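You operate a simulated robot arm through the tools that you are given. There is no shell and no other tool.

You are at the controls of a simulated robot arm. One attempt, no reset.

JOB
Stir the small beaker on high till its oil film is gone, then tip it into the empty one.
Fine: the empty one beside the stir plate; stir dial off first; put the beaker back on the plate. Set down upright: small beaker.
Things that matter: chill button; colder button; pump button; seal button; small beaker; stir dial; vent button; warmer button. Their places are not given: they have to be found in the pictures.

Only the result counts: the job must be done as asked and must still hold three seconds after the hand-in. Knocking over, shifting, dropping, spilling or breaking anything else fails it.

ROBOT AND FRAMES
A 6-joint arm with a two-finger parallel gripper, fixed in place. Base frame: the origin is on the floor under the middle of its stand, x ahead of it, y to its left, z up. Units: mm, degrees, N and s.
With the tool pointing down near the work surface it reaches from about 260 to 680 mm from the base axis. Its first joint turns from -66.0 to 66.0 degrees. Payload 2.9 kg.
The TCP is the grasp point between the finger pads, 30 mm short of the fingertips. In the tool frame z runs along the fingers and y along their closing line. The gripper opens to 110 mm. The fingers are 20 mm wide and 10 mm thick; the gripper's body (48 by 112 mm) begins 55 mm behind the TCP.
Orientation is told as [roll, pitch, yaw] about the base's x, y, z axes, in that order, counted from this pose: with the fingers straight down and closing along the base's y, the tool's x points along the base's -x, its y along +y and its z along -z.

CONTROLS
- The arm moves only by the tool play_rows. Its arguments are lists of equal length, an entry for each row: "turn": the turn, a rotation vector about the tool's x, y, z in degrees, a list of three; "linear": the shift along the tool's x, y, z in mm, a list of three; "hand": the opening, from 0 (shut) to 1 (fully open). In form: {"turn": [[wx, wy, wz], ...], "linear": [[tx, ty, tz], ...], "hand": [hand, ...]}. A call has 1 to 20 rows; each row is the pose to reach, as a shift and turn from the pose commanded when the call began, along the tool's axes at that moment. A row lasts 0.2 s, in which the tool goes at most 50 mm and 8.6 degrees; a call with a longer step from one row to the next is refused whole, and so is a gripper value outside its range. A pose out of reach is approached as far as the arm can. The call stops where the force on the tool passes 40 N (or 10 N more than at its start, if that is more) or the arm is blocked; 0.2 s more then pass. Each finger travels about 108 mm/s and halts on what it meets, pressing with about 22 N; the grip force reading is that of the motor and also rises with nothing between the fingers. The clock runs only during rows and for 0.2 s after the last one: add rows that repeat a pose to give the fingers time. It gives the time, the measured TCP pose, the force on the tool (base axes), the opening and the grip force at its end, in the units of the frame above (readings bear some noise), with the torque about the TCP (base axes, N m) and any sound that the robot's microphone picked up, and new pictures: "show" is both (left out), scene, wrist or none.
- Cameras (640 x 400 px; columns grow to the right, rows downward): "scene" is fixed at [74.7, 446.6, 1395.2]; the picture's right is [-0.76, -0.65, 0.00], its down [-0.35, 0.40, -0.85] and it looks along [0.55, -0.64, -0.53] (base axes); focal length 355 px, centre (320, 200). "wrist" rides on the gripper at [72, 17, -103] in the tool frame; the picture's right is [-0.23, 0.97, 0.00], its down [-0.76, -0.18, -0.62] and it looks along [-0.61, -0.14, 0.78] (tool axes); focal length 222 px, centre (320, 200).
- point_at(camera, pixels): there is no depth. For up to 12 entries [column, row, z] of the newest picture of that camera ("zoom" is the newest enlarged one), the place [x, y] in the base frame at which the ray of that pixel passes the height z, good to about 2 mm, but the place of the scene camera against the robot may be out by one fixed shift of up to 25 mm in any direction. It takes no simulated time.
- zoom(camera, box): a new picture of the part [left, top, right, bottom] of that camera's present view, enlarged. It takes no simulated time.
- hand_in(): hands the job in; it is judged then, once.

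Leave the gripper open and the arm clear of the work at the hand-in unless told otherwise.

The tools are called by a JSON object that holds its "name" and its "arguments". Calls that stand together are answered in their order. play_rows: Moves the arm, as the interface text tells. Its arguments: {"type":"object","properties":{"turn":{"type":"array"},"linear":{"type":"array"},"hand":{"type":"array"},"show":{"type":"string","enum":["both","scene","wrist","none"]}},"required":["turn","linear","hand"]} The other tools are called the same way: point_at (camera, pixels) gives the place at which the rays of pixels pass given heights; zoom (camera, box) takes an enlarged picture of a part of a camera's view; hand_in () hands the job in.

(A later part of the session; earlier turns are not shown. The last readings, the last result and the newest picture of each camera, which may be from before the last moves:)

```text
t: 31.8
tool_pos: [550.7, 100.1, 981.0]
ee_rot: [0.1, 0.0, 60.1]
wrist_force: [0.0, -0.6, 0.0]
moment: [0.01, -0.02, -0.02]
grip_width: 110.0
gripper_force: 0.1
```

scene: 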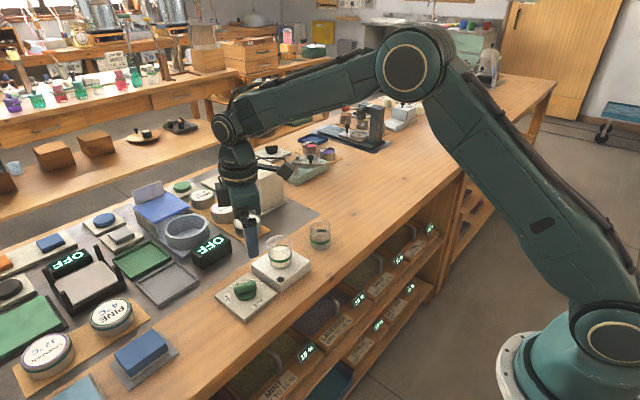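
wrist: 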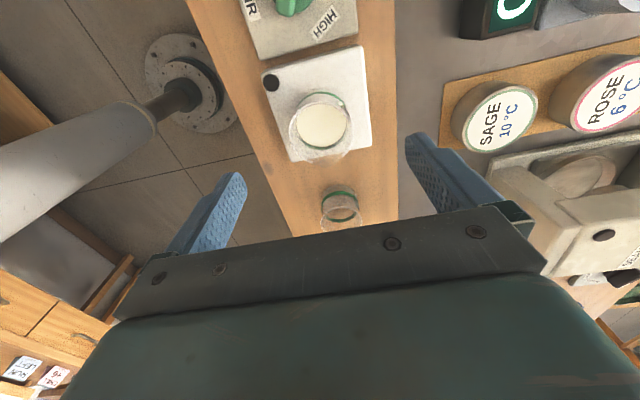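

Now the last 30° of yaw to reach +90.

{"name": "play_rows", "arguments": {"turn": [[0, 0, -8], [0, 0, -16], [0, 0, -24], [0, 0, -30], [0, 0, -30]], "linear": [[0, 0, 0], [0, 0, 0], [0, 0, 0], [0, 0, 0], [0, 0, 0]], "hand": [1, 1, 1, 1, 1], "show": "none"}}

```text
t: 33.0
tool_pos: [550.7, 100.9, 981.7]
ee_rot: [0.0, 0.0, 90.2]
wrist_force: [-0.3, 0.2, -0.5]
moment: [-0.04, -0.01, 0.0]
grip_width: 110.0
gripper_force: 0.1
```

Now I lean the tool 60° about its closing axis (fingers pointing toward -y and down) while moving to a pre-grasp point about (550,107,912).

{"name": "play_rows", "arguments": {"turn": [[0, 7.5, 0], [0, 15, 0], [0, 22.5, 0], [0, 30, 0], [0, 37.5, 0], [0, 45, 0], [0, 52.5, 0], [0, 60, 0], [0, 60, 0]], "linear": [[0, 0, 5], [0, 0, 12], [-1, 0, 20], [-2, 0, 30], [-3, 0, 40], [-4, 0, 50], [-5, 0, 60], [-6.3, 0.4, 70], [-6.3, 0.4, 70]], "hand": [1, 1, 1, 1, 1, 1, 1, 1, 1]}}

```text
t: 35.0
tool_pos: [497.5, 60.6, 890.1]
ee_rot: [-0.2, 59.8, 90.0]
wrist_force: [0.0, -0.3, 0.9]
moment: [0.02, -0.01, 0.03]
grip_width: 110.0
gripper_force: 0.1
out of reach, approached as far as the arm can: row 6, 7, 8, 9
```

scene: 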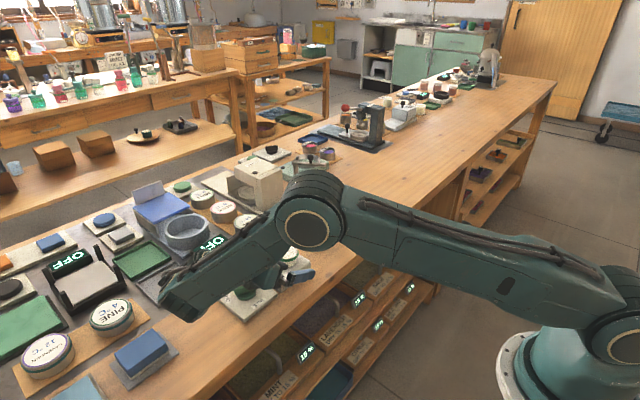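
wrist: 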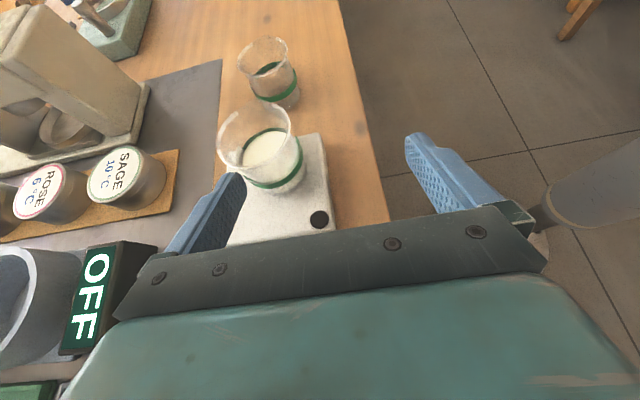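

The 60° lean was out of reach; the arm stopped at (497.5,60.6,890), near the small beaker. I need to look carefully before moving.

{"name": "zoom", "arguments": {"camera": "wrist", "box": [150, 80, 400, 260]}}

{"name": "zoom", "arguments": {"camera": "scene", "box": [150, 180, 370, 330]}}

{"name": "point_at", "arguments": {"camera": "wrist", "pixels": [[319, 219, 830], [255, 142, 883], [288, 140, 883], [217, 145, 883], [264, 60, 853], [240, 180, 875]]}}

```text
2.22 times, centred on (275, 170) of wrist
```

zoom: 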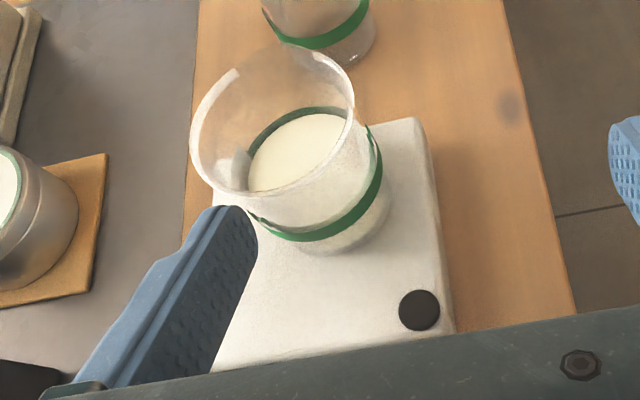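

```text
2.67 times, centred on (260, 255) of scene
```

zoom: 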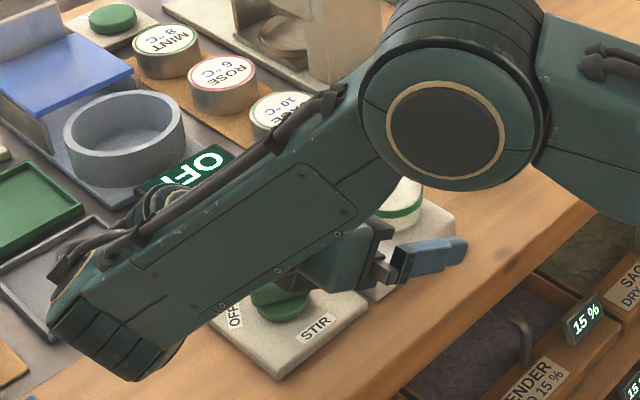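

```text
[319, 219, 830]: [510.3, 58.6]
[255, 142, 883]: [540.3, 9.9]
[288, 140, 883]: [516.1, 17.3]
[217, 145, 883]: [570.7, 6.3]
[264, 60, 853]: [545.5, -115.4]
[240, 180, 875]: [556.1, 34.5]
```

{"name": "point_at", "arguments": {"camera": "wrist", "pixels": [[216.4, 138.5, 883], [290.8, 122.7, 883], [253.4, 133, 883], [279.5, 194.8, 830], [305, 172, 830], [262, 110, 883], [240, 160, 883], [211, 337, 830]]}}

{"name": "zoom", "arguments": {"camera": "wrist", "box": [200, 90, 320, 210]}}

```text
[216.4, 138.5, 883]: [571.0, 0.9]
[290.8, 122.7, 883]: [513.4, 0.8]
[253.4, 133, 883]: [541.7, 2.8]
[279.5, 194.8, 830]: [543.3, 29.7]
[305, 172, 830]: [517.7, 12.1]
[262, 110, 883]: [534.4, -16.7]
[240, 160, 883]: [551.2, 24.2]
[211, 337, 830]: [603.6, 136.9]
```

```text
3.33 times, centred on (260, 150) of wrist
```

zoom: 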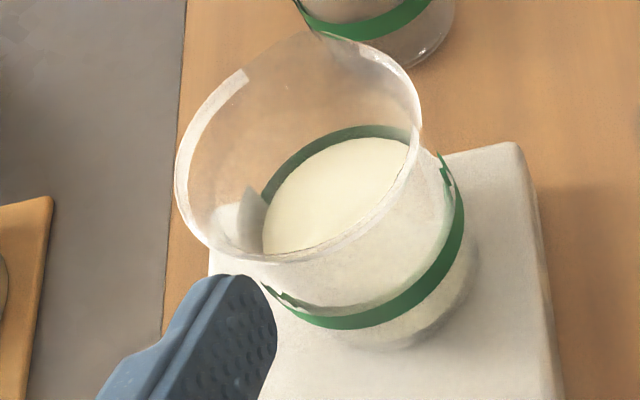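

The finger nudged the beaker to about (542,3); it's still upright on the plate, liquid inside, nothing spilled. I retreat up and back while reducing the lean to 30°.

{"name": "play_rows", "arguments": {"turn": [[0, 0, 0], [0, -6, 0], [0, -13, 0], [0, -20, 0], [0, -26, 0], [0, -30, 0], [0, -30, 0]], "linear": [[0, 0, -10], [8, 0, -20], [16, 0, -28], [25, 0, -33], [32, 0, -36], [35.8, 0, -38], [35.8, 0, -38]], "hand": [1, 1, 1, 1, 1, 1, 1]}}

```text
t: 36.6
tool_pos: [499.6, 77.6, 941.6]
ee_rot: [0.0, 29.9, 90.0]
wrist_force: [-0.4, 0.3, 0.1]
moment: [-0.03, -0.03, 0.0]
grip_width: 109.9
gripper_force: 0.1
out of reach, approached as far as the arm can: row 1
```

scene: 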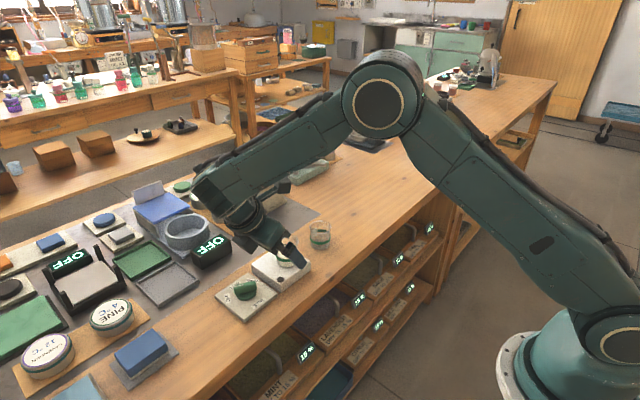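
wrist: 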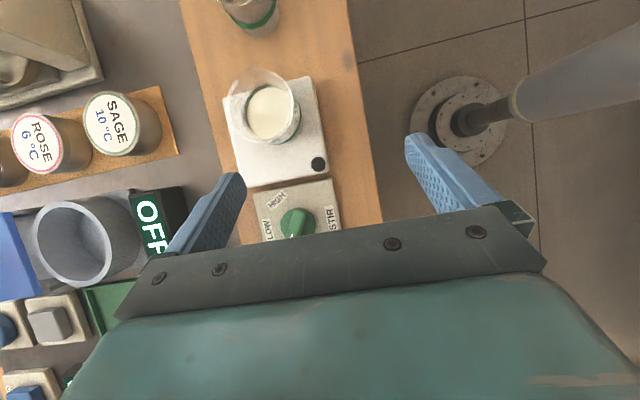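

Good: now at lean 30°, clear. The commanded pose follows the clipped one. I check the beaker again, plus the dial, table and receiver for any change.

{"name": "zoom", "arguments": {"camera": "wrist", "box": [190, 0, 370, 130]}}

{"name": "zoom", "arguments": {"camera": "scene", "box": [200, 200, 360, 330]}}

{"name": "zoom", "arguments": {"camera": "wrist", "box": [210, 50, 350, 190]}}

```text
3.08 times, centred on (280, 65) of wrist
```

zoom: 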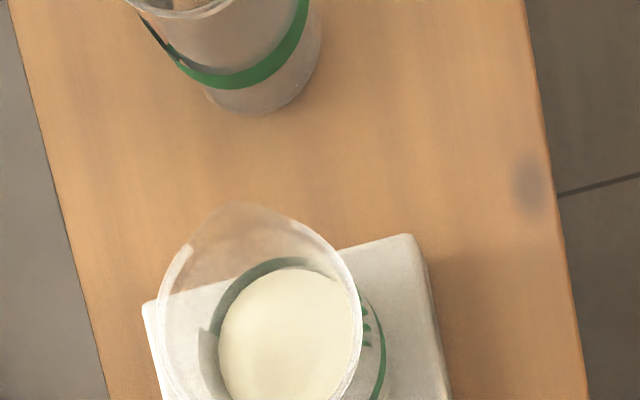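

```text
3.08 times, centred on (280, 265) of scene
```

zoom: 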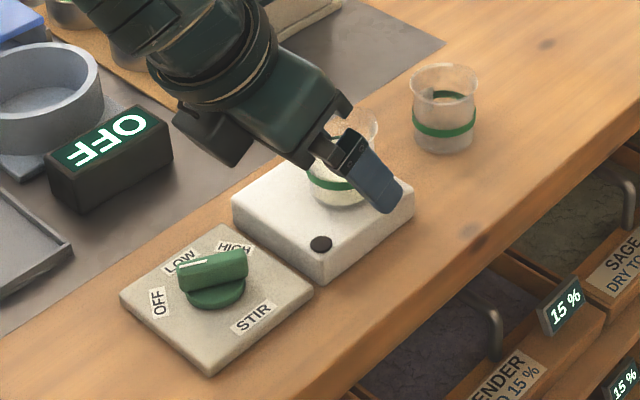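

```text
2.86 times, centred on (280, 120) of wrist
```

zoom: 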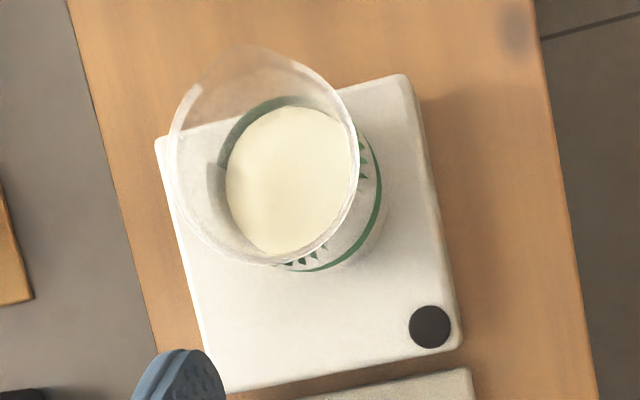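

{"name": "point_at", "arguments": {"camera": "zoom", "pixels": [[264, 160, 883], [168, 150, 883], [359, 160, 883], [278, 265, 883], [243, 46, 883], [430, 327, 830], [157, 137, 830], [405, 75, 830], [463, 345, 830], [383, 200, 850], [310, 272, 845], [295, 178, 860]]}}

```text
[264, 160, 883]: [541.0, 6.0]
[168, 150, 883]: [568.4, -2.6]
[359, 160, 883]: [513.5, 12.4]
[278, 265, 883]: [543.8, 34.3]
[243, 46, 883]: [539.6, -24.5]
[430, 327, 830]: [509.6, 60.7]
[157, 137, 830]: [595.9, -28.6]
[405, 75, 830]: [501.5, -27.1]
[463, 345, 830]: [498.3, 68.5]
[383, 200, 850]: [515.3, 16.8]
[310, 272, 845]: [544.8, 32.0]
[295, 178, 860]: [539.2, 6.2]
```

Beaker is now centred at about (541,5.5), spout still facing -y, nothing else disturbed. I try a hover above it with a 45° lean, at (541,14,955), to test reach while well above the rim.

{"name": "play_rows", "arguments": {"turn": [[0, 0, 0], [0, 5, 0], [0, 10, 0], [0, 15, 0], [0, 15, 0]], "linear": [[10, 0, -17], [25, -15, -8], [43, -30, 5], [61.8, -41.4, 20.2], [61.8, -41.4, 20.2]], "hand": [1, 1, 1, 1, 1]}}

```text
t: 37.8
tool_pos: [539.8, 11.9, 955.6]
ee_rot: [0.0, 45.1, 90.0]
wrist_force: [0.1, 0.5, -0.7]
moment: [0.0, -0.03, 0.0]
grip_width: 110.1
gripper_force: 0.1
```

scene: 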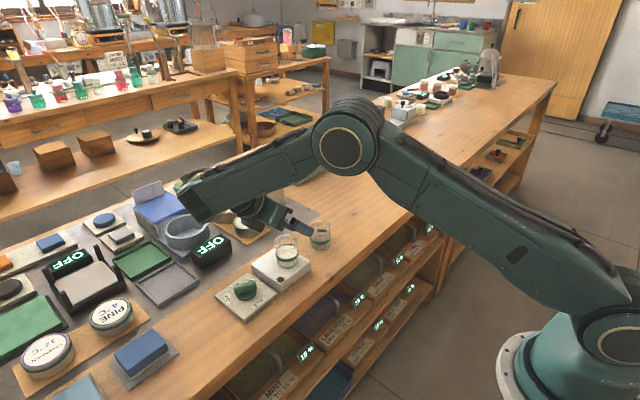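
wrist: 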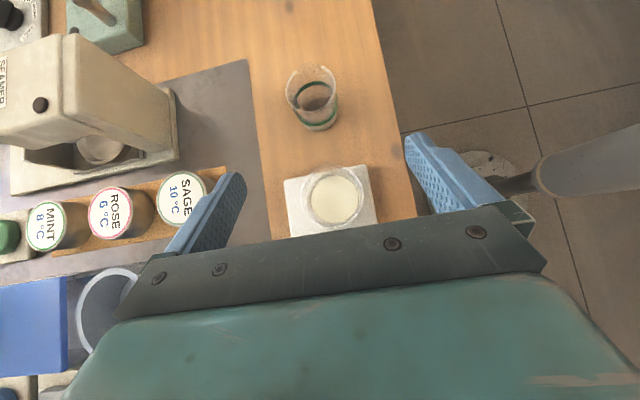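

Reached at 45° lean. Now I zoom to refine the positions of both beakers from this viewpoint.

{"name": "zoom", "arguments": {"camera": "wrist", "box": [270, 50, 390, 140]}}

{"name": "zoom", "arguments": {"camera": "wrist", "box": [270, 150, 390, 245]}}

```text
4.44 times, centred on (330, 95) of wrist
```

zoom: 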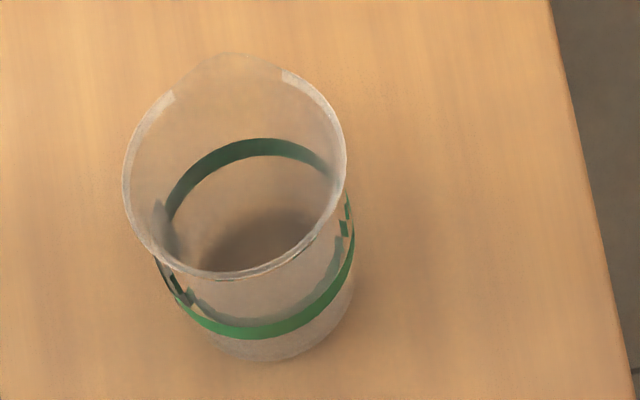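

```text
4.21 times, centred on (330, 198) of wrist
```

zoom: 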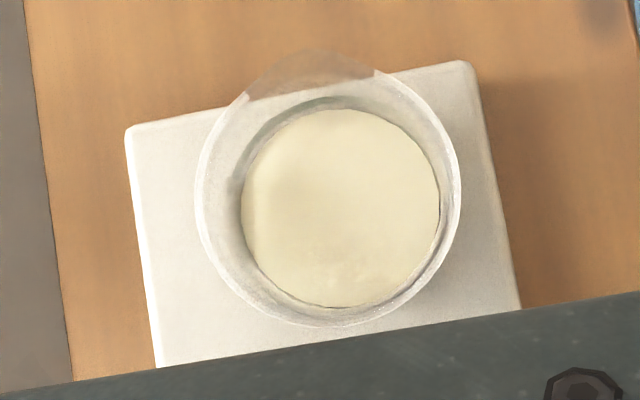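

{"name": "point_at", "arguments": {"camera": "zoom", "pixels": [[328, 192, 883], [196, 190, 883], [460, 190, 883], [325, 326, 883], [312, 48, 883], [340, 208, 862]]}}

{"name": "point_at", "arguments": {"camera": "wrist", "pixels": [[310.4, 88.7, 853], [285.4, 91.6, 853], [336.1, 87.1, 853], [308.6, 112.6, 853], [310.9, 61.9, 853], [319.9, 131, 800], [337.9, 115.3, 800]]}}

```text
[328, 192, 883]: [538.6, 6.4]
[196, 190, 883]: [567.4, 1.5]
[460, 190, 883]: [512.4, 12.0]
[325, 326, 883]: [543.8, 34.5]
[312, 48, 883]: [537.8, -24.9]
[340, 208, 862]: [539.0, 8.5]
```

```text
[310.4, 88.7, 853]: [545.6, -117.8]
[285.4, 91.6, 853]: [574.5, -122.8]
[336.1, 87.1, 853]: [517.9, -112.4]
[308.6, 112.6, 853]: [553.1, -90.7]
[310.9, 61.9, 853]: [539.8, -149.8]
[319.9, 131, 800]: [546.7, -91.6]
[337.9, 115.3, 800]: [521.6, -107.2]
```

Small beaker centre ≈(540,6.5); receiver ≈(546,-117.5). I descend 40 mm first with the 45° lean and check the reach holds.

{"name": "play_rows", "arguments": {"turn": [[0, 0, 0], [0, 0, 0], [0, 0, 0]], "linear": [[-15, 0, 13], [-29.9, 0, 26.7], [-29.9, 0, 26.7]], "hand": [1, 1, 1]}}

```text
t: 38.6
tool_pos: [539.3, 13.9, 914.6]
ee_rot: [0.0, 45.0, 90.1]
wrist_force: [0.4, 0.0, 0.9]
moment: [0.04, 0.0, -0.02]
grip_width: 110.3
gripper_force: 0.0
```

scene: 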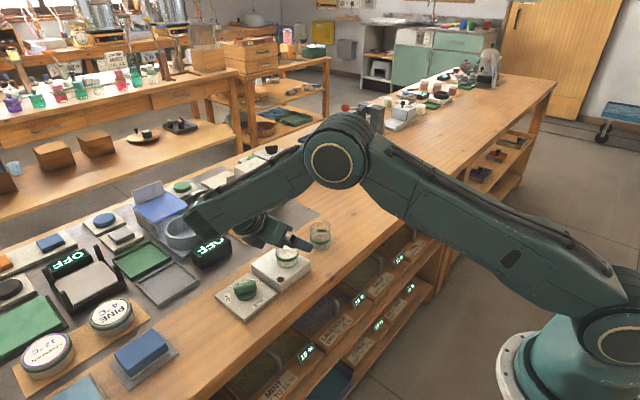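
wrist: 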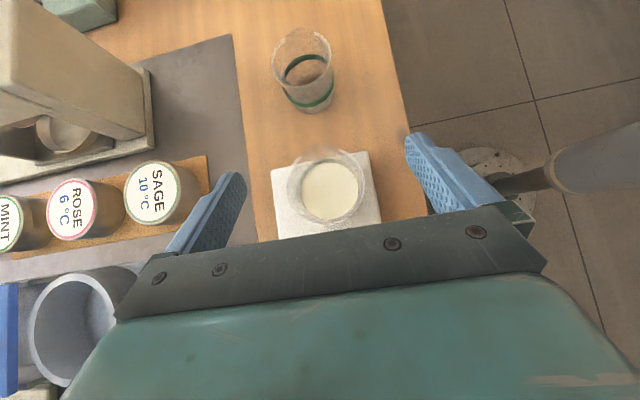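

Reach is fine. Another 25 mm down.

{"name": "play_rows", "arguments": {"turn": [[0, 0, 0], [0, 0, 0], [0, 0, 0]], "linear": [[-9, 0, 8.7], [-18, 0, 17.3], [-18, 0, 17.3]], "hand": [1, 1, 1]}}

```text
t: 39.4
tool_pos: [539.9, 15.3, 890.1]
ee_rot: [0.0, 45.0, 90.0]
wrist_force: [-0.6, 0.7, 0.5]
moment: [0.03, 0.0, 0.01]
grip_width: 109.8
gripper_force: 0.1
```

scene: 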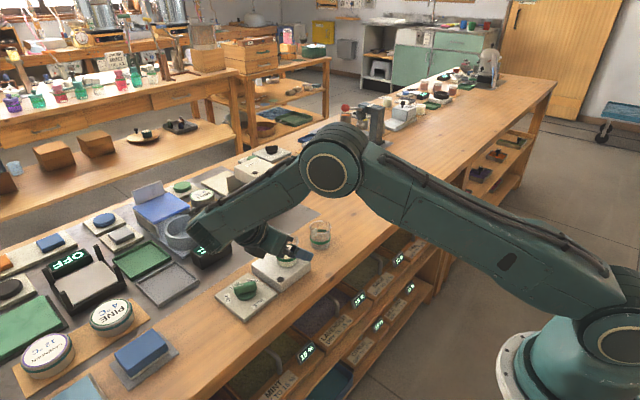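
wrist: 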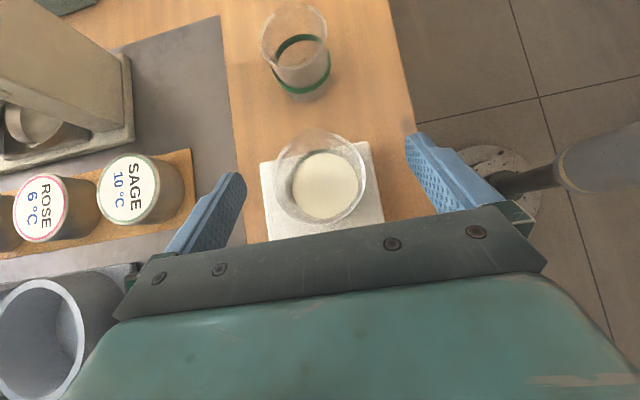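

Still good. Final 25 mm to the grasp height (TCP z≈864.5), fingers still open, then check the picture.

{"name": "play_rows", "arguments": {"turn": [[0, 0, 0], [0, 0, 0], [0, 0, 0]], "linear": [[-9, 0, 9], [-18, 0, 18], [-18, 0, 18]], "hand": [1, 1, 1]}}

{"name": "zoom", "arguments": {"camera": "wrist", "box": [180, 80, 480, 260]}}

{"name": "zoom", "arguments": {"camera": "scene", "box": [160, 170, 360, 320]}}

```text
t: 40.2
tool_pos: [539.8, 14.7, 863.4]
ee_rot: [0.0, 45.0, 90.0]
wrist_force: [0.1, 0.5, -0.3]
moment: [0.01, -0.02, 0.02]
grip_width: 109.9
gripper_force: 0.1
```

scene: 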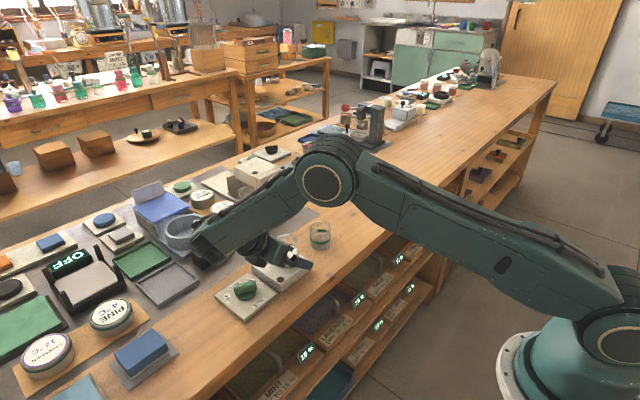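
wrist: 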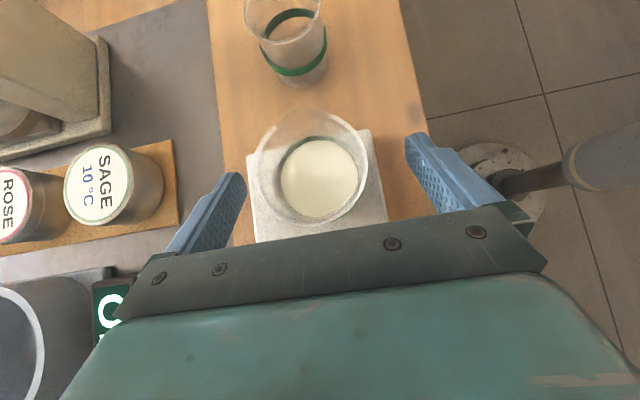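

```text
2.13 times, centred on (330, 170) of wrist
```

zoom: 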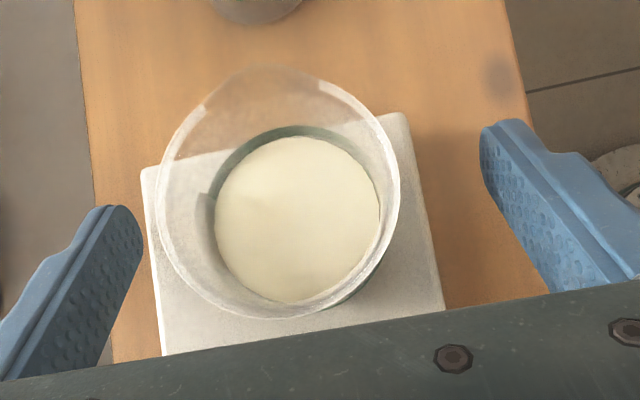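

```text
2.67 times, centred on (260, 245) of scene
```

zoom: 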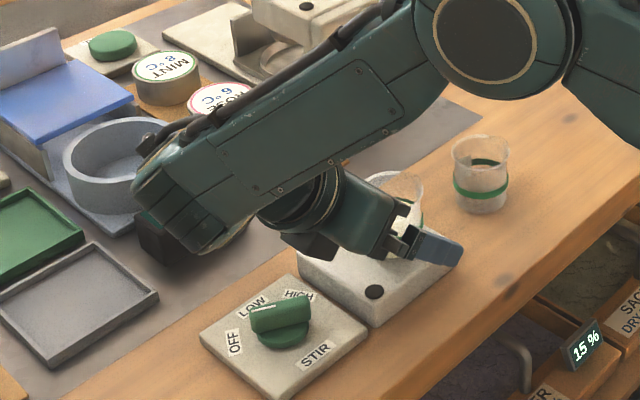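

Fingers straddle the beaker with clearance both sides. I close slowly onto it.

{"name": "play_rows", "arguments": {"turn": [[0, 0, 0], [0, 0, 0], [0, 0, 0], [0, 0, 0], [0, 0, 0], [0, 0, 0], [0, 0, 0], [0, 0, 0], [0, 0, 0], [0, 0, 0], [0, 0, 0], [0, 0, 0], [0, 0, 0], [0, 0, 0], [0, 0, 0]], "linear": [[0, 0, 0], [0, 0, 0], [0, 0, 0], [0, 0, 0], [0, 0, 0], [0, 0, 0], [0, 0, 0], [0, 0, 0], [0, 0, 0], [0, 0, 0], [0, 0, 0], [0, 0, 0], [0, 0, 0], [0, 0, 0], [0, 0, 0]], "hand": [0.9, 0.8, 0.7, 0.64, 0.6, 0.57, 0.54, 0.52, 0.5, 0.48, 0.46, 0.44, 0.4, 0.35, 0.35]}}

{"name": "zoom", "arguments": {"camera": "wrist", "box": [180, 80, 480, 260]}}

{"name": "zoom", "arguments": {"camera": "scene", "box": [220, 200, 340, 300]}}

```text
t: 43.4
tool_pos: [539.1, 14.7, 864.3]
ee_rot: [0.1, 45.0, 90.0]
wrist_force: [1.0, 0.8, 0.9]
moment: [-0.01, -0.01, 0.01]
grip_width: 52.0
gripper_force: 22.1
```

scene: 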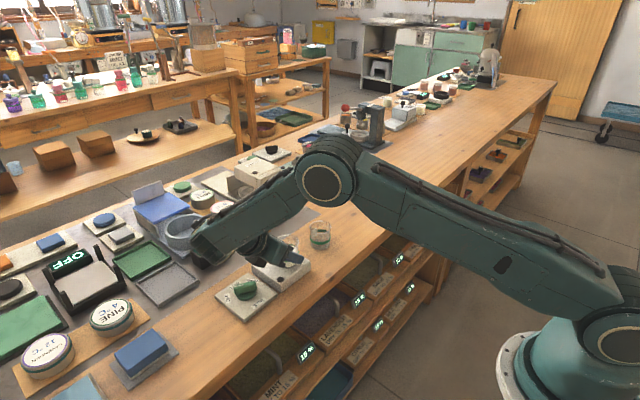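
wrist: 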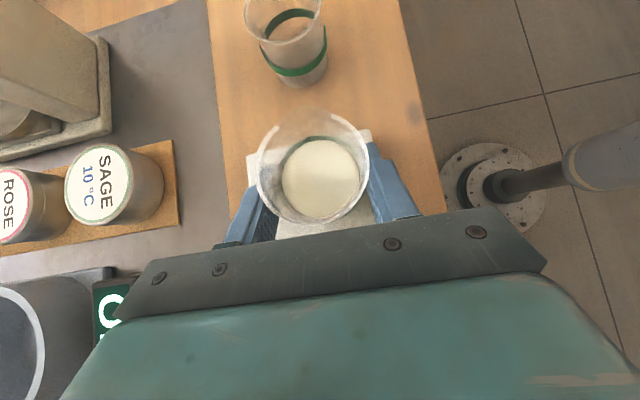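

```text
2.13 times, centred on (330, 170) of wrist
```

zoom: 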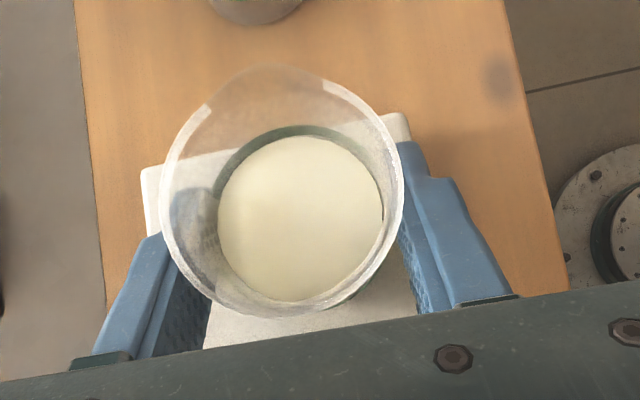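

```text
4.00 times, centred on (280, 250) of scene
```

zoom: 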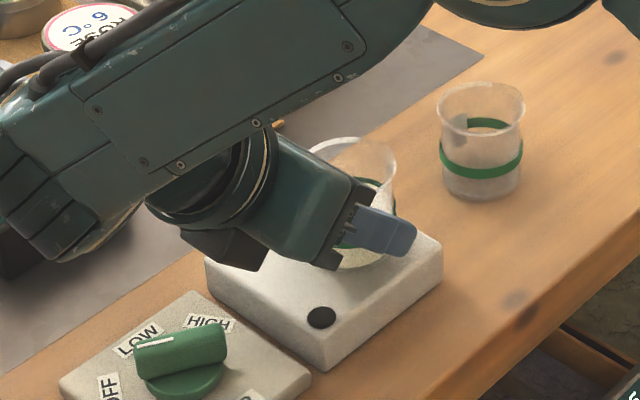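

Gripped: 52.0 mm, 22 N. I lift slowly by 40 mm straight up and check it follows upright.

{"name": "play_rows", "arguments": {"turn": [[0, 0, 0], [0, 0, 0], [0, 0, 0], [0, 0, 0], [0, 0, 0], [0, 0, 0], [0, 0, 0]], "linear": [[2, 0, -2], [6, 0, -6], [12, 0, -12], [18, 0, -18], [24, 0, -24], [28.3, 0, -28.3], [28.3, 0, -28.3]], "hand": [0.35, 0.35, 0.35, 0.35, 0.35, 0.35, 0.35]}}

{"name": "zoom", "arguments": {"camera": "scene", "box": [220, 190, 340, 290]}}

{"name": "zoom", "arguments": {"camera": "wrist", "box": [180, 80, 480, 260]}}

```text
t: 45.0
tool_pos: [540.2, 15.1, 905.9]
ee_rot: [0.0, 45.0, 90.1]
wrist_force: [0.5, -0.2, -1.4]
moment: [0.01, 0.01, 0.02]
grip_width: 52.1
gripper_force: 21.9
```

scene: 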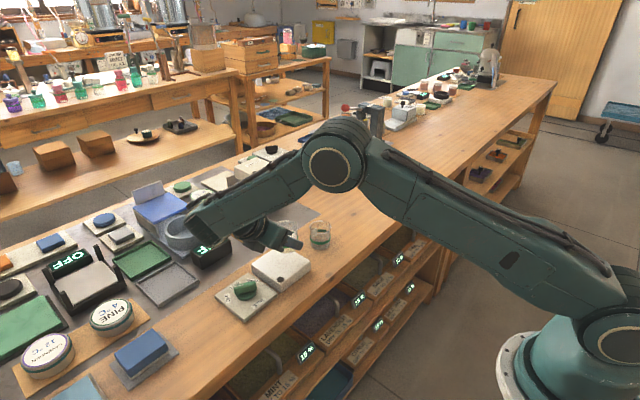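
wrist: 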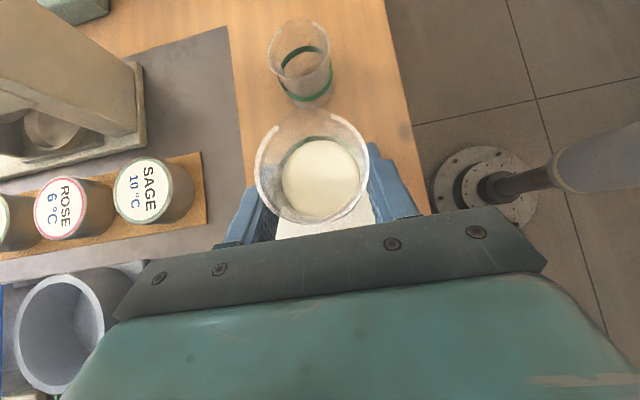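

```text
4.00 times, centred on (280, 240) of scene
```

zoom: 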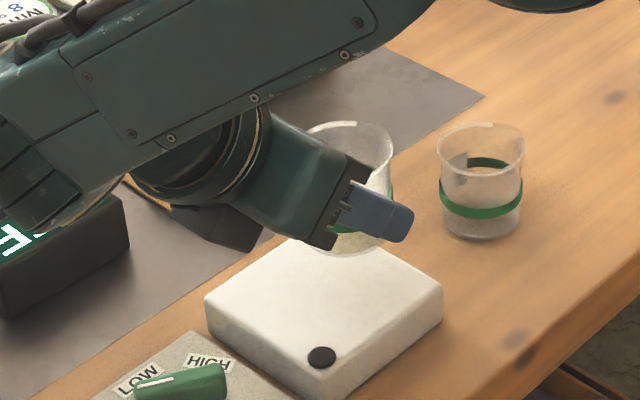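

```text
2.13 times, centred on (330, 170) of wrist
```

zoom: 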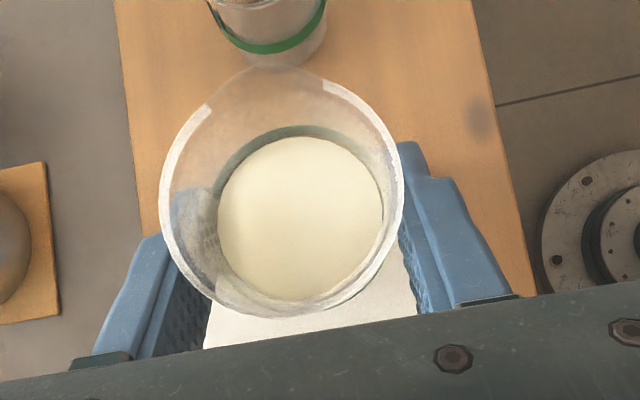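

The beaker hangs upright in the grip, same as before. I check where the spout tip is relative to the TCP (spout in wrist px ≈(303,107)).

{"name": "point_at", "arguments": {"camera": "wrist", "pixels": [[302.8, 106.6, 925], [302.8, 106.6, 922], [312.4, 167, 925], [255, 165, 925], [369.5, 165, 925], [302, 62, 853], [267, 60, 853], [331, 60, 853]]}}

{"name": "zoom", "arguments": {"camera": "wrist", "box": [240, 0, 400, 120]}}

```text
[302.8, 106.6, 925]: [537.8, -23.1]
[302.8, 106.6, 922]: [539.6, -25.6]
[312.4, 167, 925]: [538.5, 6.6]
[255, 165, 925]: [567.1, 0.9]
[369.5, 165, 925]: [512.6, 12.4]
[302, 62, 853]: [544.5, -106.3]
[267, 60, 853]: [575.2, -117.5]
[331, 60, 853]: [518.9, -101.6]
```

```text
3.33 times, centred on (320, 60) of wrist
```

zoom: 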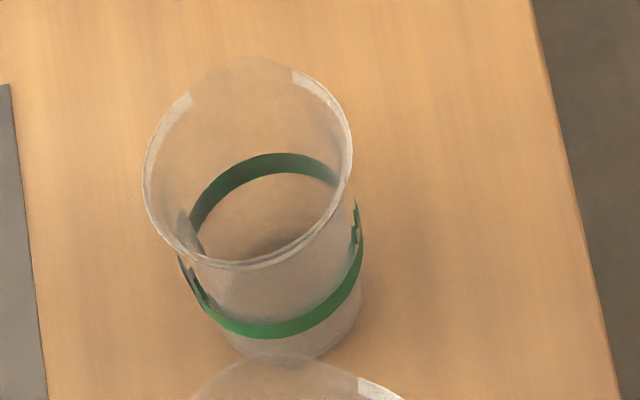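

{"name": "point_at", "arguments": {"camera": "wrist", "pixels": [[298.1, 51, 853], [266.8, 54, 853], [329.6, 48, 853], [296, 80.4, 853], [310, 107, 800], [297, 18, 853]]}}

```text
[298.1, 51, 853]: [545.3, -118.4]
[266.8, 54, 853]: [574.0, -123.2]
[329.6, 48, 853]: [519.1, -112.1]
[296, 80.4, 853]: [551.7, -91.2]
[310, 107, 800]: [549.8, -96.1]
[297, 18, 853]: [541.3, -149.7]
```

Receiver confirmed at ≈(546,-118), near rim edge y≈-91. Now I carry the beaker level and slowly to TCP (547,-66,910), base ~23 mm above the receiver's rim.

{"name": "play_rows", "arguments": {"turn": [[0, 0, 0], [0, 0, 0], [0, 0, 0], [0, 0, 0], [0, 0, 0], [0, 0, 0], [0, 0, 0], [0, 0, 0], [0, 0, 0], [0, 0, 0], [0, 0, 0]], "linear": [[3, -0.3, 1], [8, -1, 5], [15, -2, 12], [23, -3, 19], [31, -4, 26], [39, -5, 34], [47, -6, 42], [54, -7, 48.5], [58.5, -7, 53], [60.1, -7, 54.5], [60.1, -7, 54.5]], "hand": [0.35, 0.35, 0.35, 0.35, 0.35, 0.35, 0.35, 0.35, 0.35, 0.35, 0.35]}}

{"name": "zoom", "arguments": {"camera": "wrist", "box": [200, 0, 440, 240]}}

{"name": "zoom", "arguments": {"camera": "scene", "box": [240, 170, 380, 280]}}

```text
t: 47.4
tool_pos: [547.0, -64.9, 907.7]
ee_rot: [-0.1, 45.0, 90.1]
wrist_force: [-0.4, -1.1, -0.4]
moment: [0.02, -0.03, -0.01]
grip_width: 51.7
gripper_force: 22.1
```

scene: 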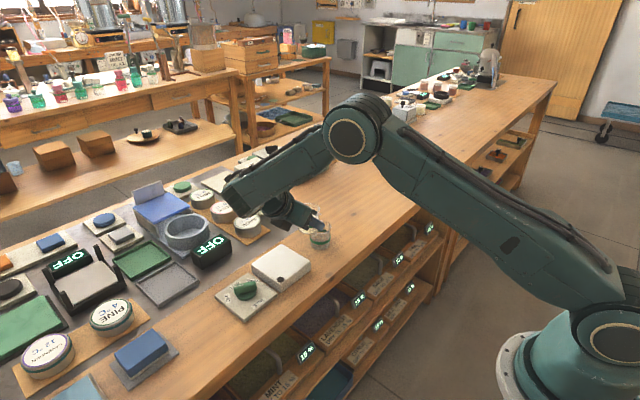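
wrist: 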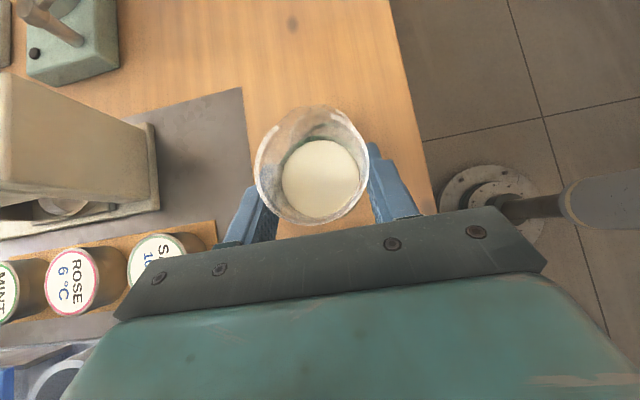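

```text
1.67 times, centred on (320, 120) of wrist
```

zoom: 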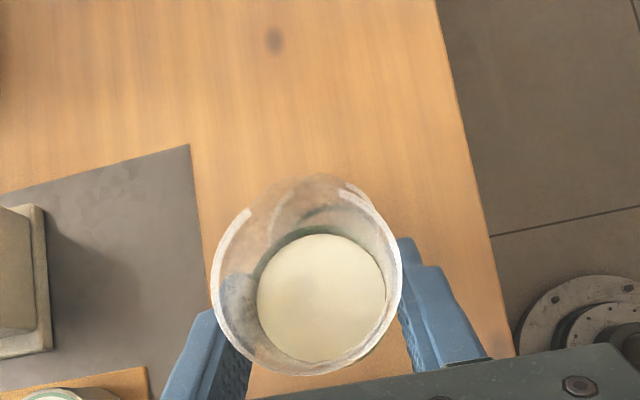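

```text
3.64 times, centred on (310, 225) of scene
```

zoom: 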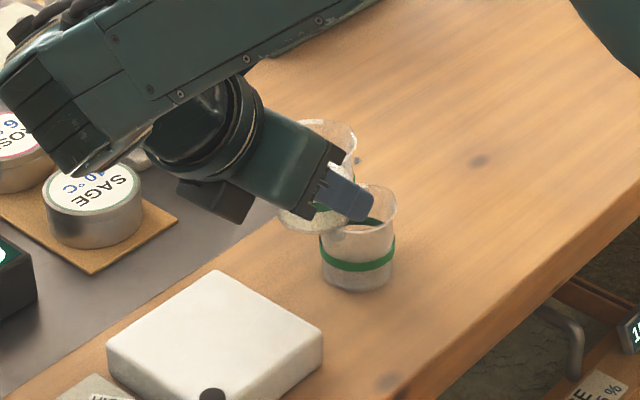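

The beaker is level, spout over the receiver's mouth. First stage: tilt to 30° about the closing axis while keeping the lip above the receiver, then verify the beaker follows the gripper.

{"name": "play_rows", "arguments": {"turn": [[0, -4, 0], [0, -8, 0], [0, -12, 0], [0, -15, 0], [0, -19, 0], [0, -22, 0], [0, -25, 0], [0, -25, 0]], "linear": [[-1.1, 0, 1.1], [-2.3, 0, 2.6], [-4.6, 0, 3.9], [-6.9, 0, 5.2], [-9.6, 0, 7.4], [-11.6, 0, 8.9], [-13, 0, 10.2], [-13, 0, 10.2]], "hand": [0.35, 0.35, 0.35, 0.35, 0.35, 0.35, 0.35, 0.35]}}

{"name": "zoom", "arguments": {"camera": "wrist", "box": [200, 60, 440, 240]}}

{"name": "zoom", "arguments": {"camera": "scene", "box": [260, 180, 380, 280]}}

```text
t: 49.2
tool_pos: [546.4, -64.1, 892.4]
ee_rot: [0.0, 19.9, 90.1]
wrist_force: [-1.0, 0.4, -1.2]
moment: [-0.01, -0.04, 0.0]
grip_width: 51.8
gripper_force: 22.1
```

scene: 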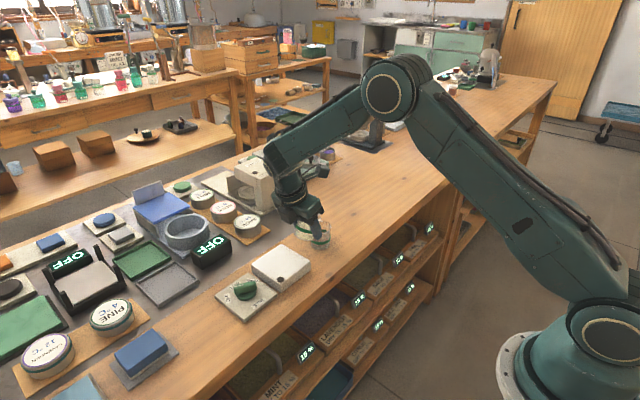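
wrist: 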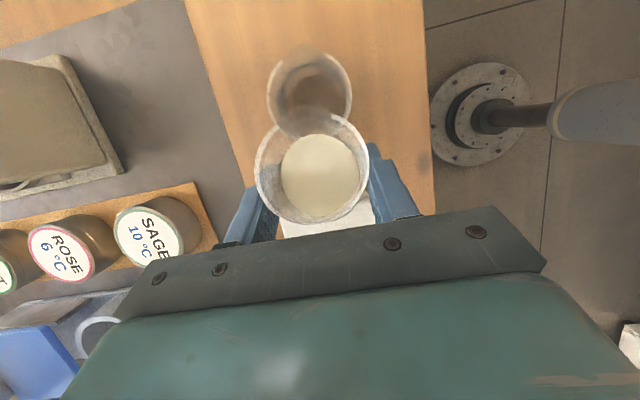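

```text
2.22 times, centred on (320, 150) of wrist
```

zoom: 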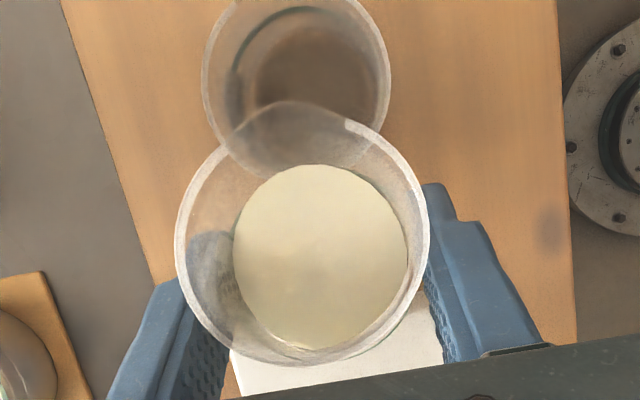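

```text
4.00 times, centred on (320, 230) of scene
```

zoom: 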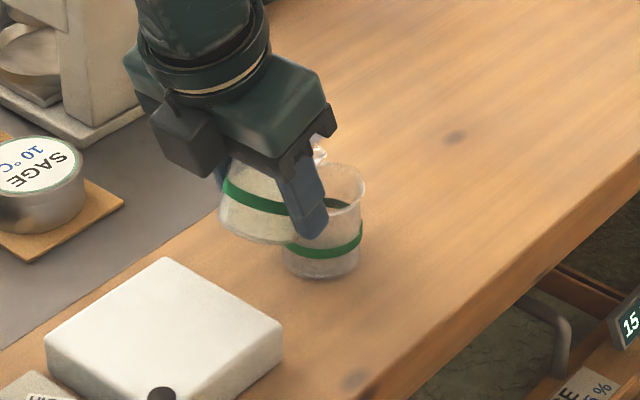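

The beaker follows rigidly and the spout is over the receiver's opening. Second stage: slowly tilt 25°→46°, rotating about the spout.

{"name": "play_rows", "arguments": {"turn": [[0, -3, 0], [0, -6, 0], [0, -9, 0], [0, -10.5, 0], [0, -12, 0], [0, -13.5, 0], [0, -15, 0], [0, -16.5, 0], [0, -18, 0], [0, -19.5, 0], [0, -21, 0], [0, -21, 0], [0, -21, 0]], "linear": [[-1.4, -0.5, 2.4], [-1.5, -1, 3.1], [-1.3, -1, 3.35], [-1.2, -1, 3.5], [-1.1, -1, 3.6], [-0.8, -1, 3.6], [-0.5, -1, 3.55], [-0.25, -1, 3.6], [0.06, -1, 3.6], [0.4, -1, 3.65], [0.8, -1, 3.7], [0.8, -1, 3.7], [0.8, -1, 3.7]], "hand": [0.35, 0.35, 0.35, 0.35, 0.35, 0.35, 0.35, 0.35, 0.35, 0.35, 0.35, 0.35, 0.35]}}

{"name": "zoom", "arguments": {"camera": "wrist", "box": [200, 60, 440, 240]}}

{"name": "zoom", "arguments": {"camera": "scene", "box": [260, 180, 380, 280]}}

```text
t: 52.0
tool_pos: [548.3, -65.9, 888.4]
ee_rot: [0.0, -0.9, 90.0]
wrist_force: [0.2, 0.7, -0.9]
moment: [0.01, -0.03, 0.01]
grip_width: 52.2
gripper_force: 21.7
```

scene: 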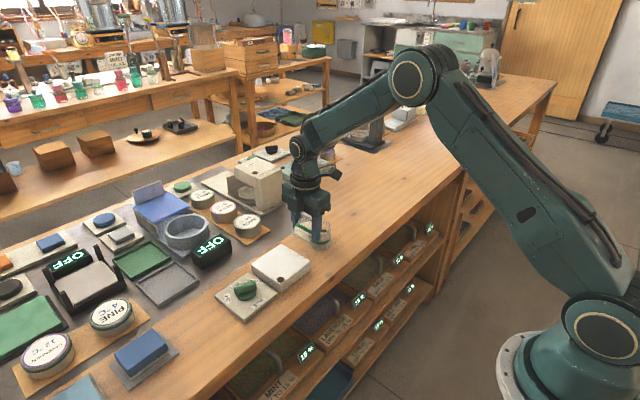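
wrist: 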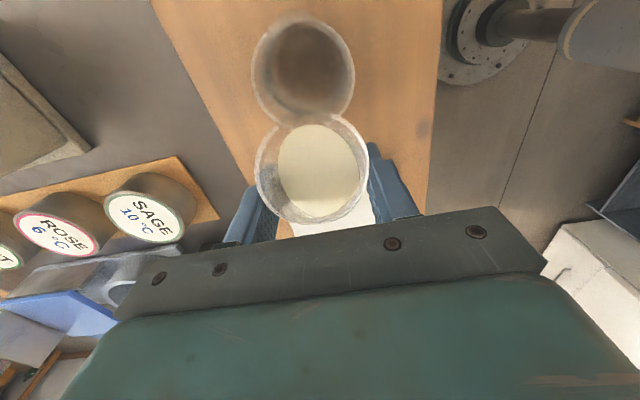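

```text
2.22 times, centred on (320, 150) of wrist
```

zoom: 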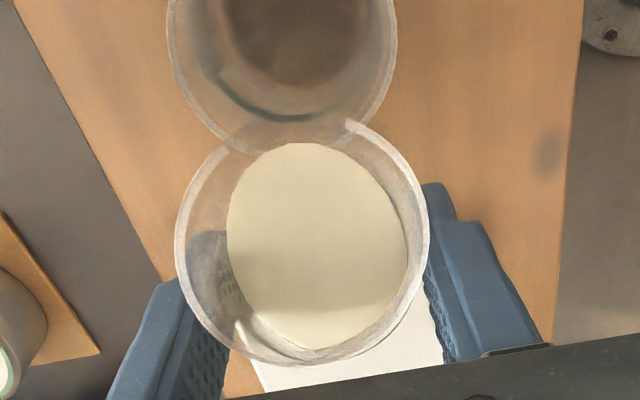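

```text
4.00 times, centred on (320, 230) of scene
```

zoom: 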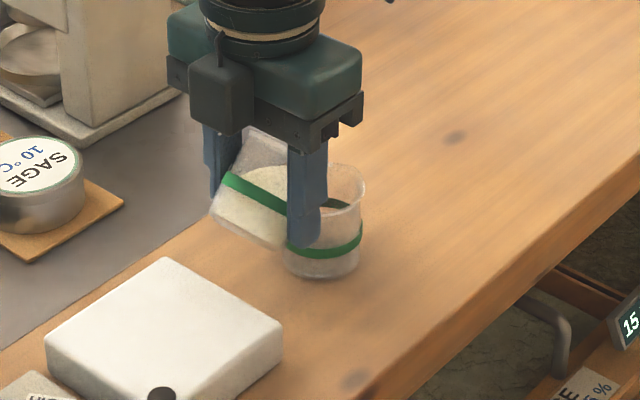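

{"name": "zoom", "arguments": {"camera": "wrist", "box": [240, 80, 380, 180]}}

{"name": "point_at", "arguments": {"camera": "wrist", "pixels": [[302, 68, 853], [251, 70, 853], [354, 72, 853], [300, 126, 853], [302, 120, 874], [302, 114, 874], [302, 124, 874]]}}

```text
4.00 times, centred on (310, 130) of wrist
```

zoom: 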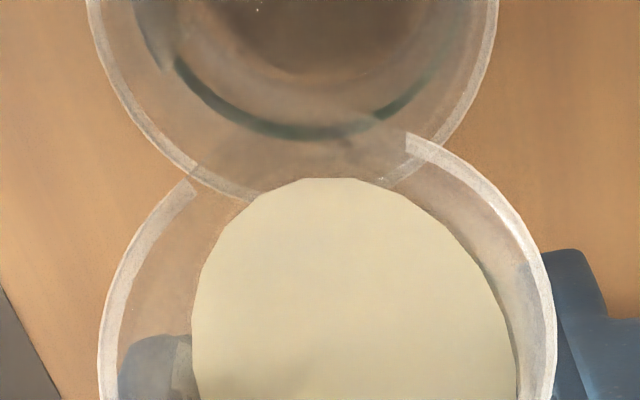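

```text
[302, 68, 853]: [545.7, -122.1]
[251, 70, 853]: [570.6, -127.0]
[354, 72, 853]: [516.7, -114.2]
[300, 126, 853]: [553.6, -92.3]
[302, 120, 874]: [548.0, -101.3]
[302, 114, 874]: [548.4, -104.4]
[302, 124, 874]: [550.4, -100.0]
```

Liquid is about to reach the spout, which sits at ≈(547,-107), inside the receiver's mouth. Third stage: slow tilt 46°→70°.

{"name": "play_rows", "arguments": {"turn": [[0, -2, 0], [0, -4, 0], [0, -6, 0], [0, -8, 0], [0, -10, 0], [0, -12, 0], [0, -14, 0], [0, -16, 0], [0, -18, 0], [0, -20, 0], [0, -22, 0], [0, -24, 0], [0, -24, 0], [0, -24, 0]], "linear": [[0.6, 0, -0.45], [1.2, 0, -0.9], [1.8, 0, -1.3], [2.5, 0, -2], [3.2, 0, -2.7], [4.1, 0, -3.4], [4.8, 0, -4], [5.7, 0, -4.6], [6.7, 0, -5.2], [7.6, 0, -6.1], [8.6, 0, -6.9], [9.7, 0, -7.6], [9.7, 0, -7.6], [9.7, 0, -7.6]], "hand": [0.35, 0.35, 0.35, 0.35, 0.35, 0.35, 0.35, 0.35, 0.35, 0.35, 0.35, 0.35, 0.35, 0.35]}}

{"name": "zoom", "arguments": {"camera": "wrist", "box": [200, 0, 440, 220]}}

{"name": "zoom", "arguments": {"camera": "scene", "box": [260, 180, 380, 280]}}

```text
t: 55.0
tool_pos: [548.5, -75.5, 895.7]
ee_rot: [0.0, -25.0, 90.0]
wrist_force: [0.2, -0.9, -1.4]
moment: [0.02, 0.0, 0.01]
grip_width: 51.8
gripper_force: 21.7
```

scene: 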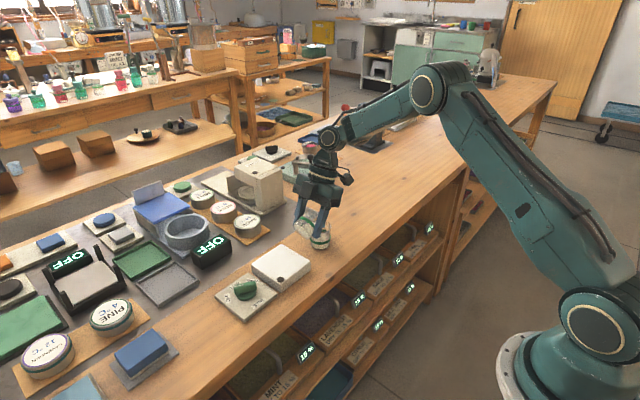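
wrist: 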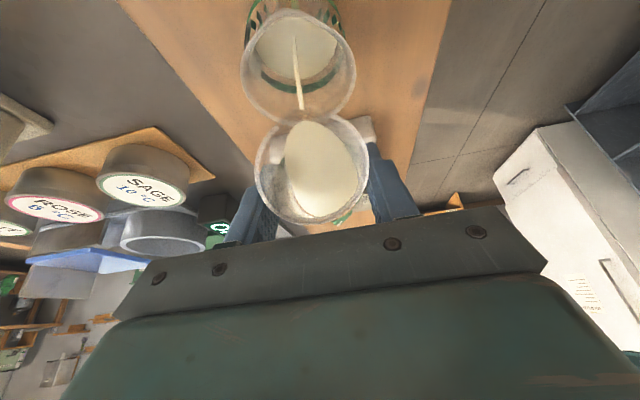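

```text
1.82 times, centred on (320, 110) of wrist
```

zoom: 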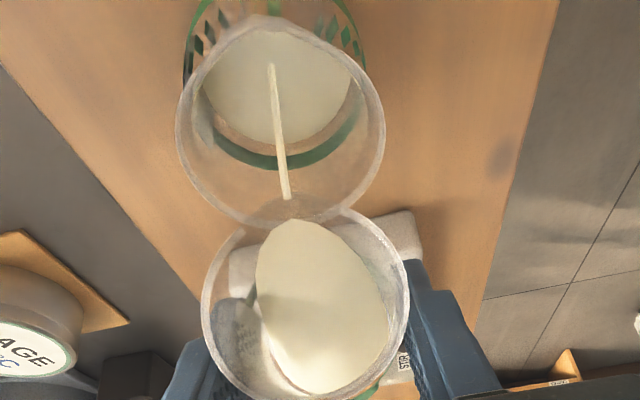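

```text
4.00 times, centred on (320, 230) of scene
```

zoom: 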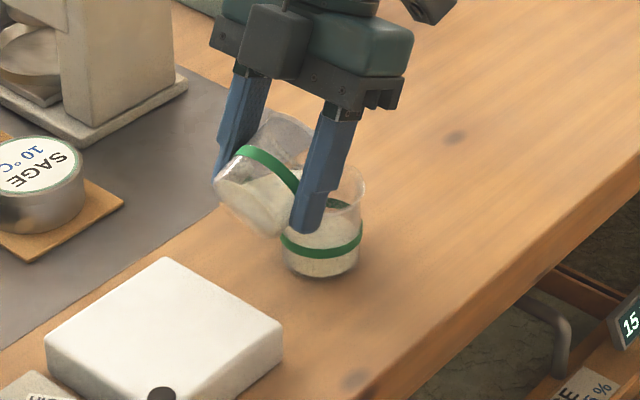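

The stream lands neatly inside the receiver. I hold still for a while at 70° to let the flow settle, then check.

{"name": "play_rows", "arguments": {"turn": [[0, 0, 0], [0, 0, 0], [0, 0, 0], [0, 0, 0], [0, 0, 0], [0, 0, 0], [0, 0, 0], [0, 0, 0], [0, 0, 0], [0, 0, 0]], "linear": [[0, 0, 0], [0, 0, 0], [0, 0, 0], [0, 0, 0], [0, 0, 0], [0, 0, 0], [0, 0, 0], [0, 0, 0], [0, 0, 0], [0, 0, 0]], "hand": [0.35, 0.35, 0.35, 0.35, 0.35, 0.35, 0.35, 0.35, 0.35, 0.35]}}

{"name": "zoom", "arguments": {"camera": "wrist", "box": [200, 0, 440, 220]}}

{"name": "zoom", "arguments": {"camera": "scene", "box": [260, 180, 380, 280]}}

```text
t: 57.2
tool_pos: [547.1, -76.2, 896.1]
ee_rot: [-0.1, -25.0, 90.0]
wrist_force: [0.5, 0.1, -0.5]
moment: [-0.03, -0.01, 0.01]
grip_width: 51.8
gripper_force: 22.1
```

scene: 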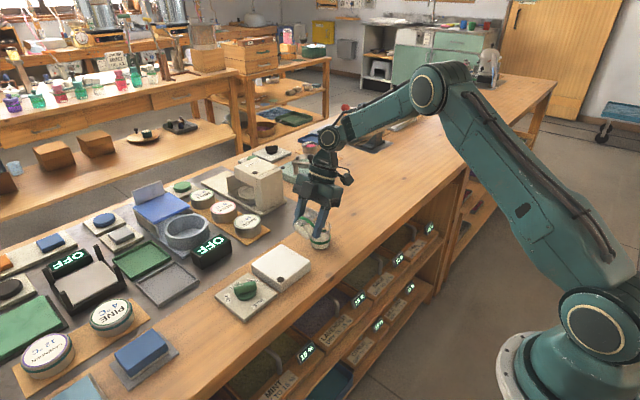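
wrist: 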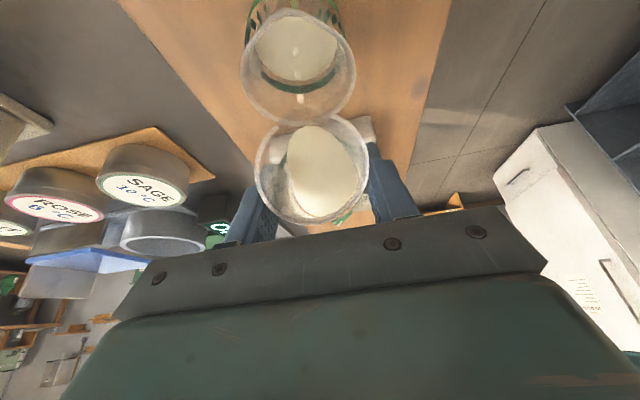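

```text
1.82 times, centred on (320, 110) of wrist
```

zoom: 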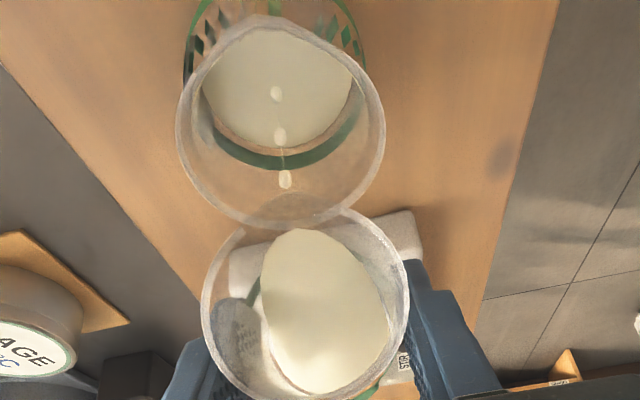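

```text
4.00 times, centred on (320, 230) of scene
```

zoom: 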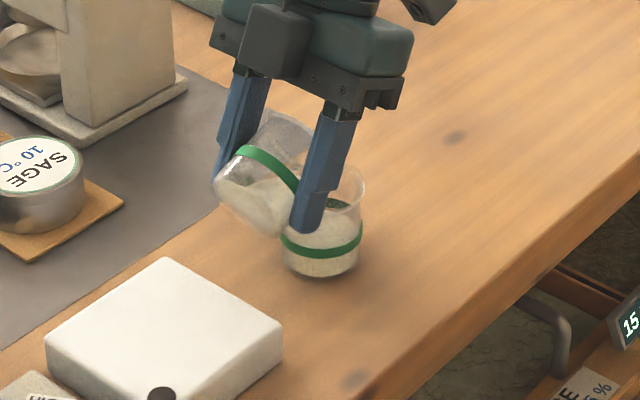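

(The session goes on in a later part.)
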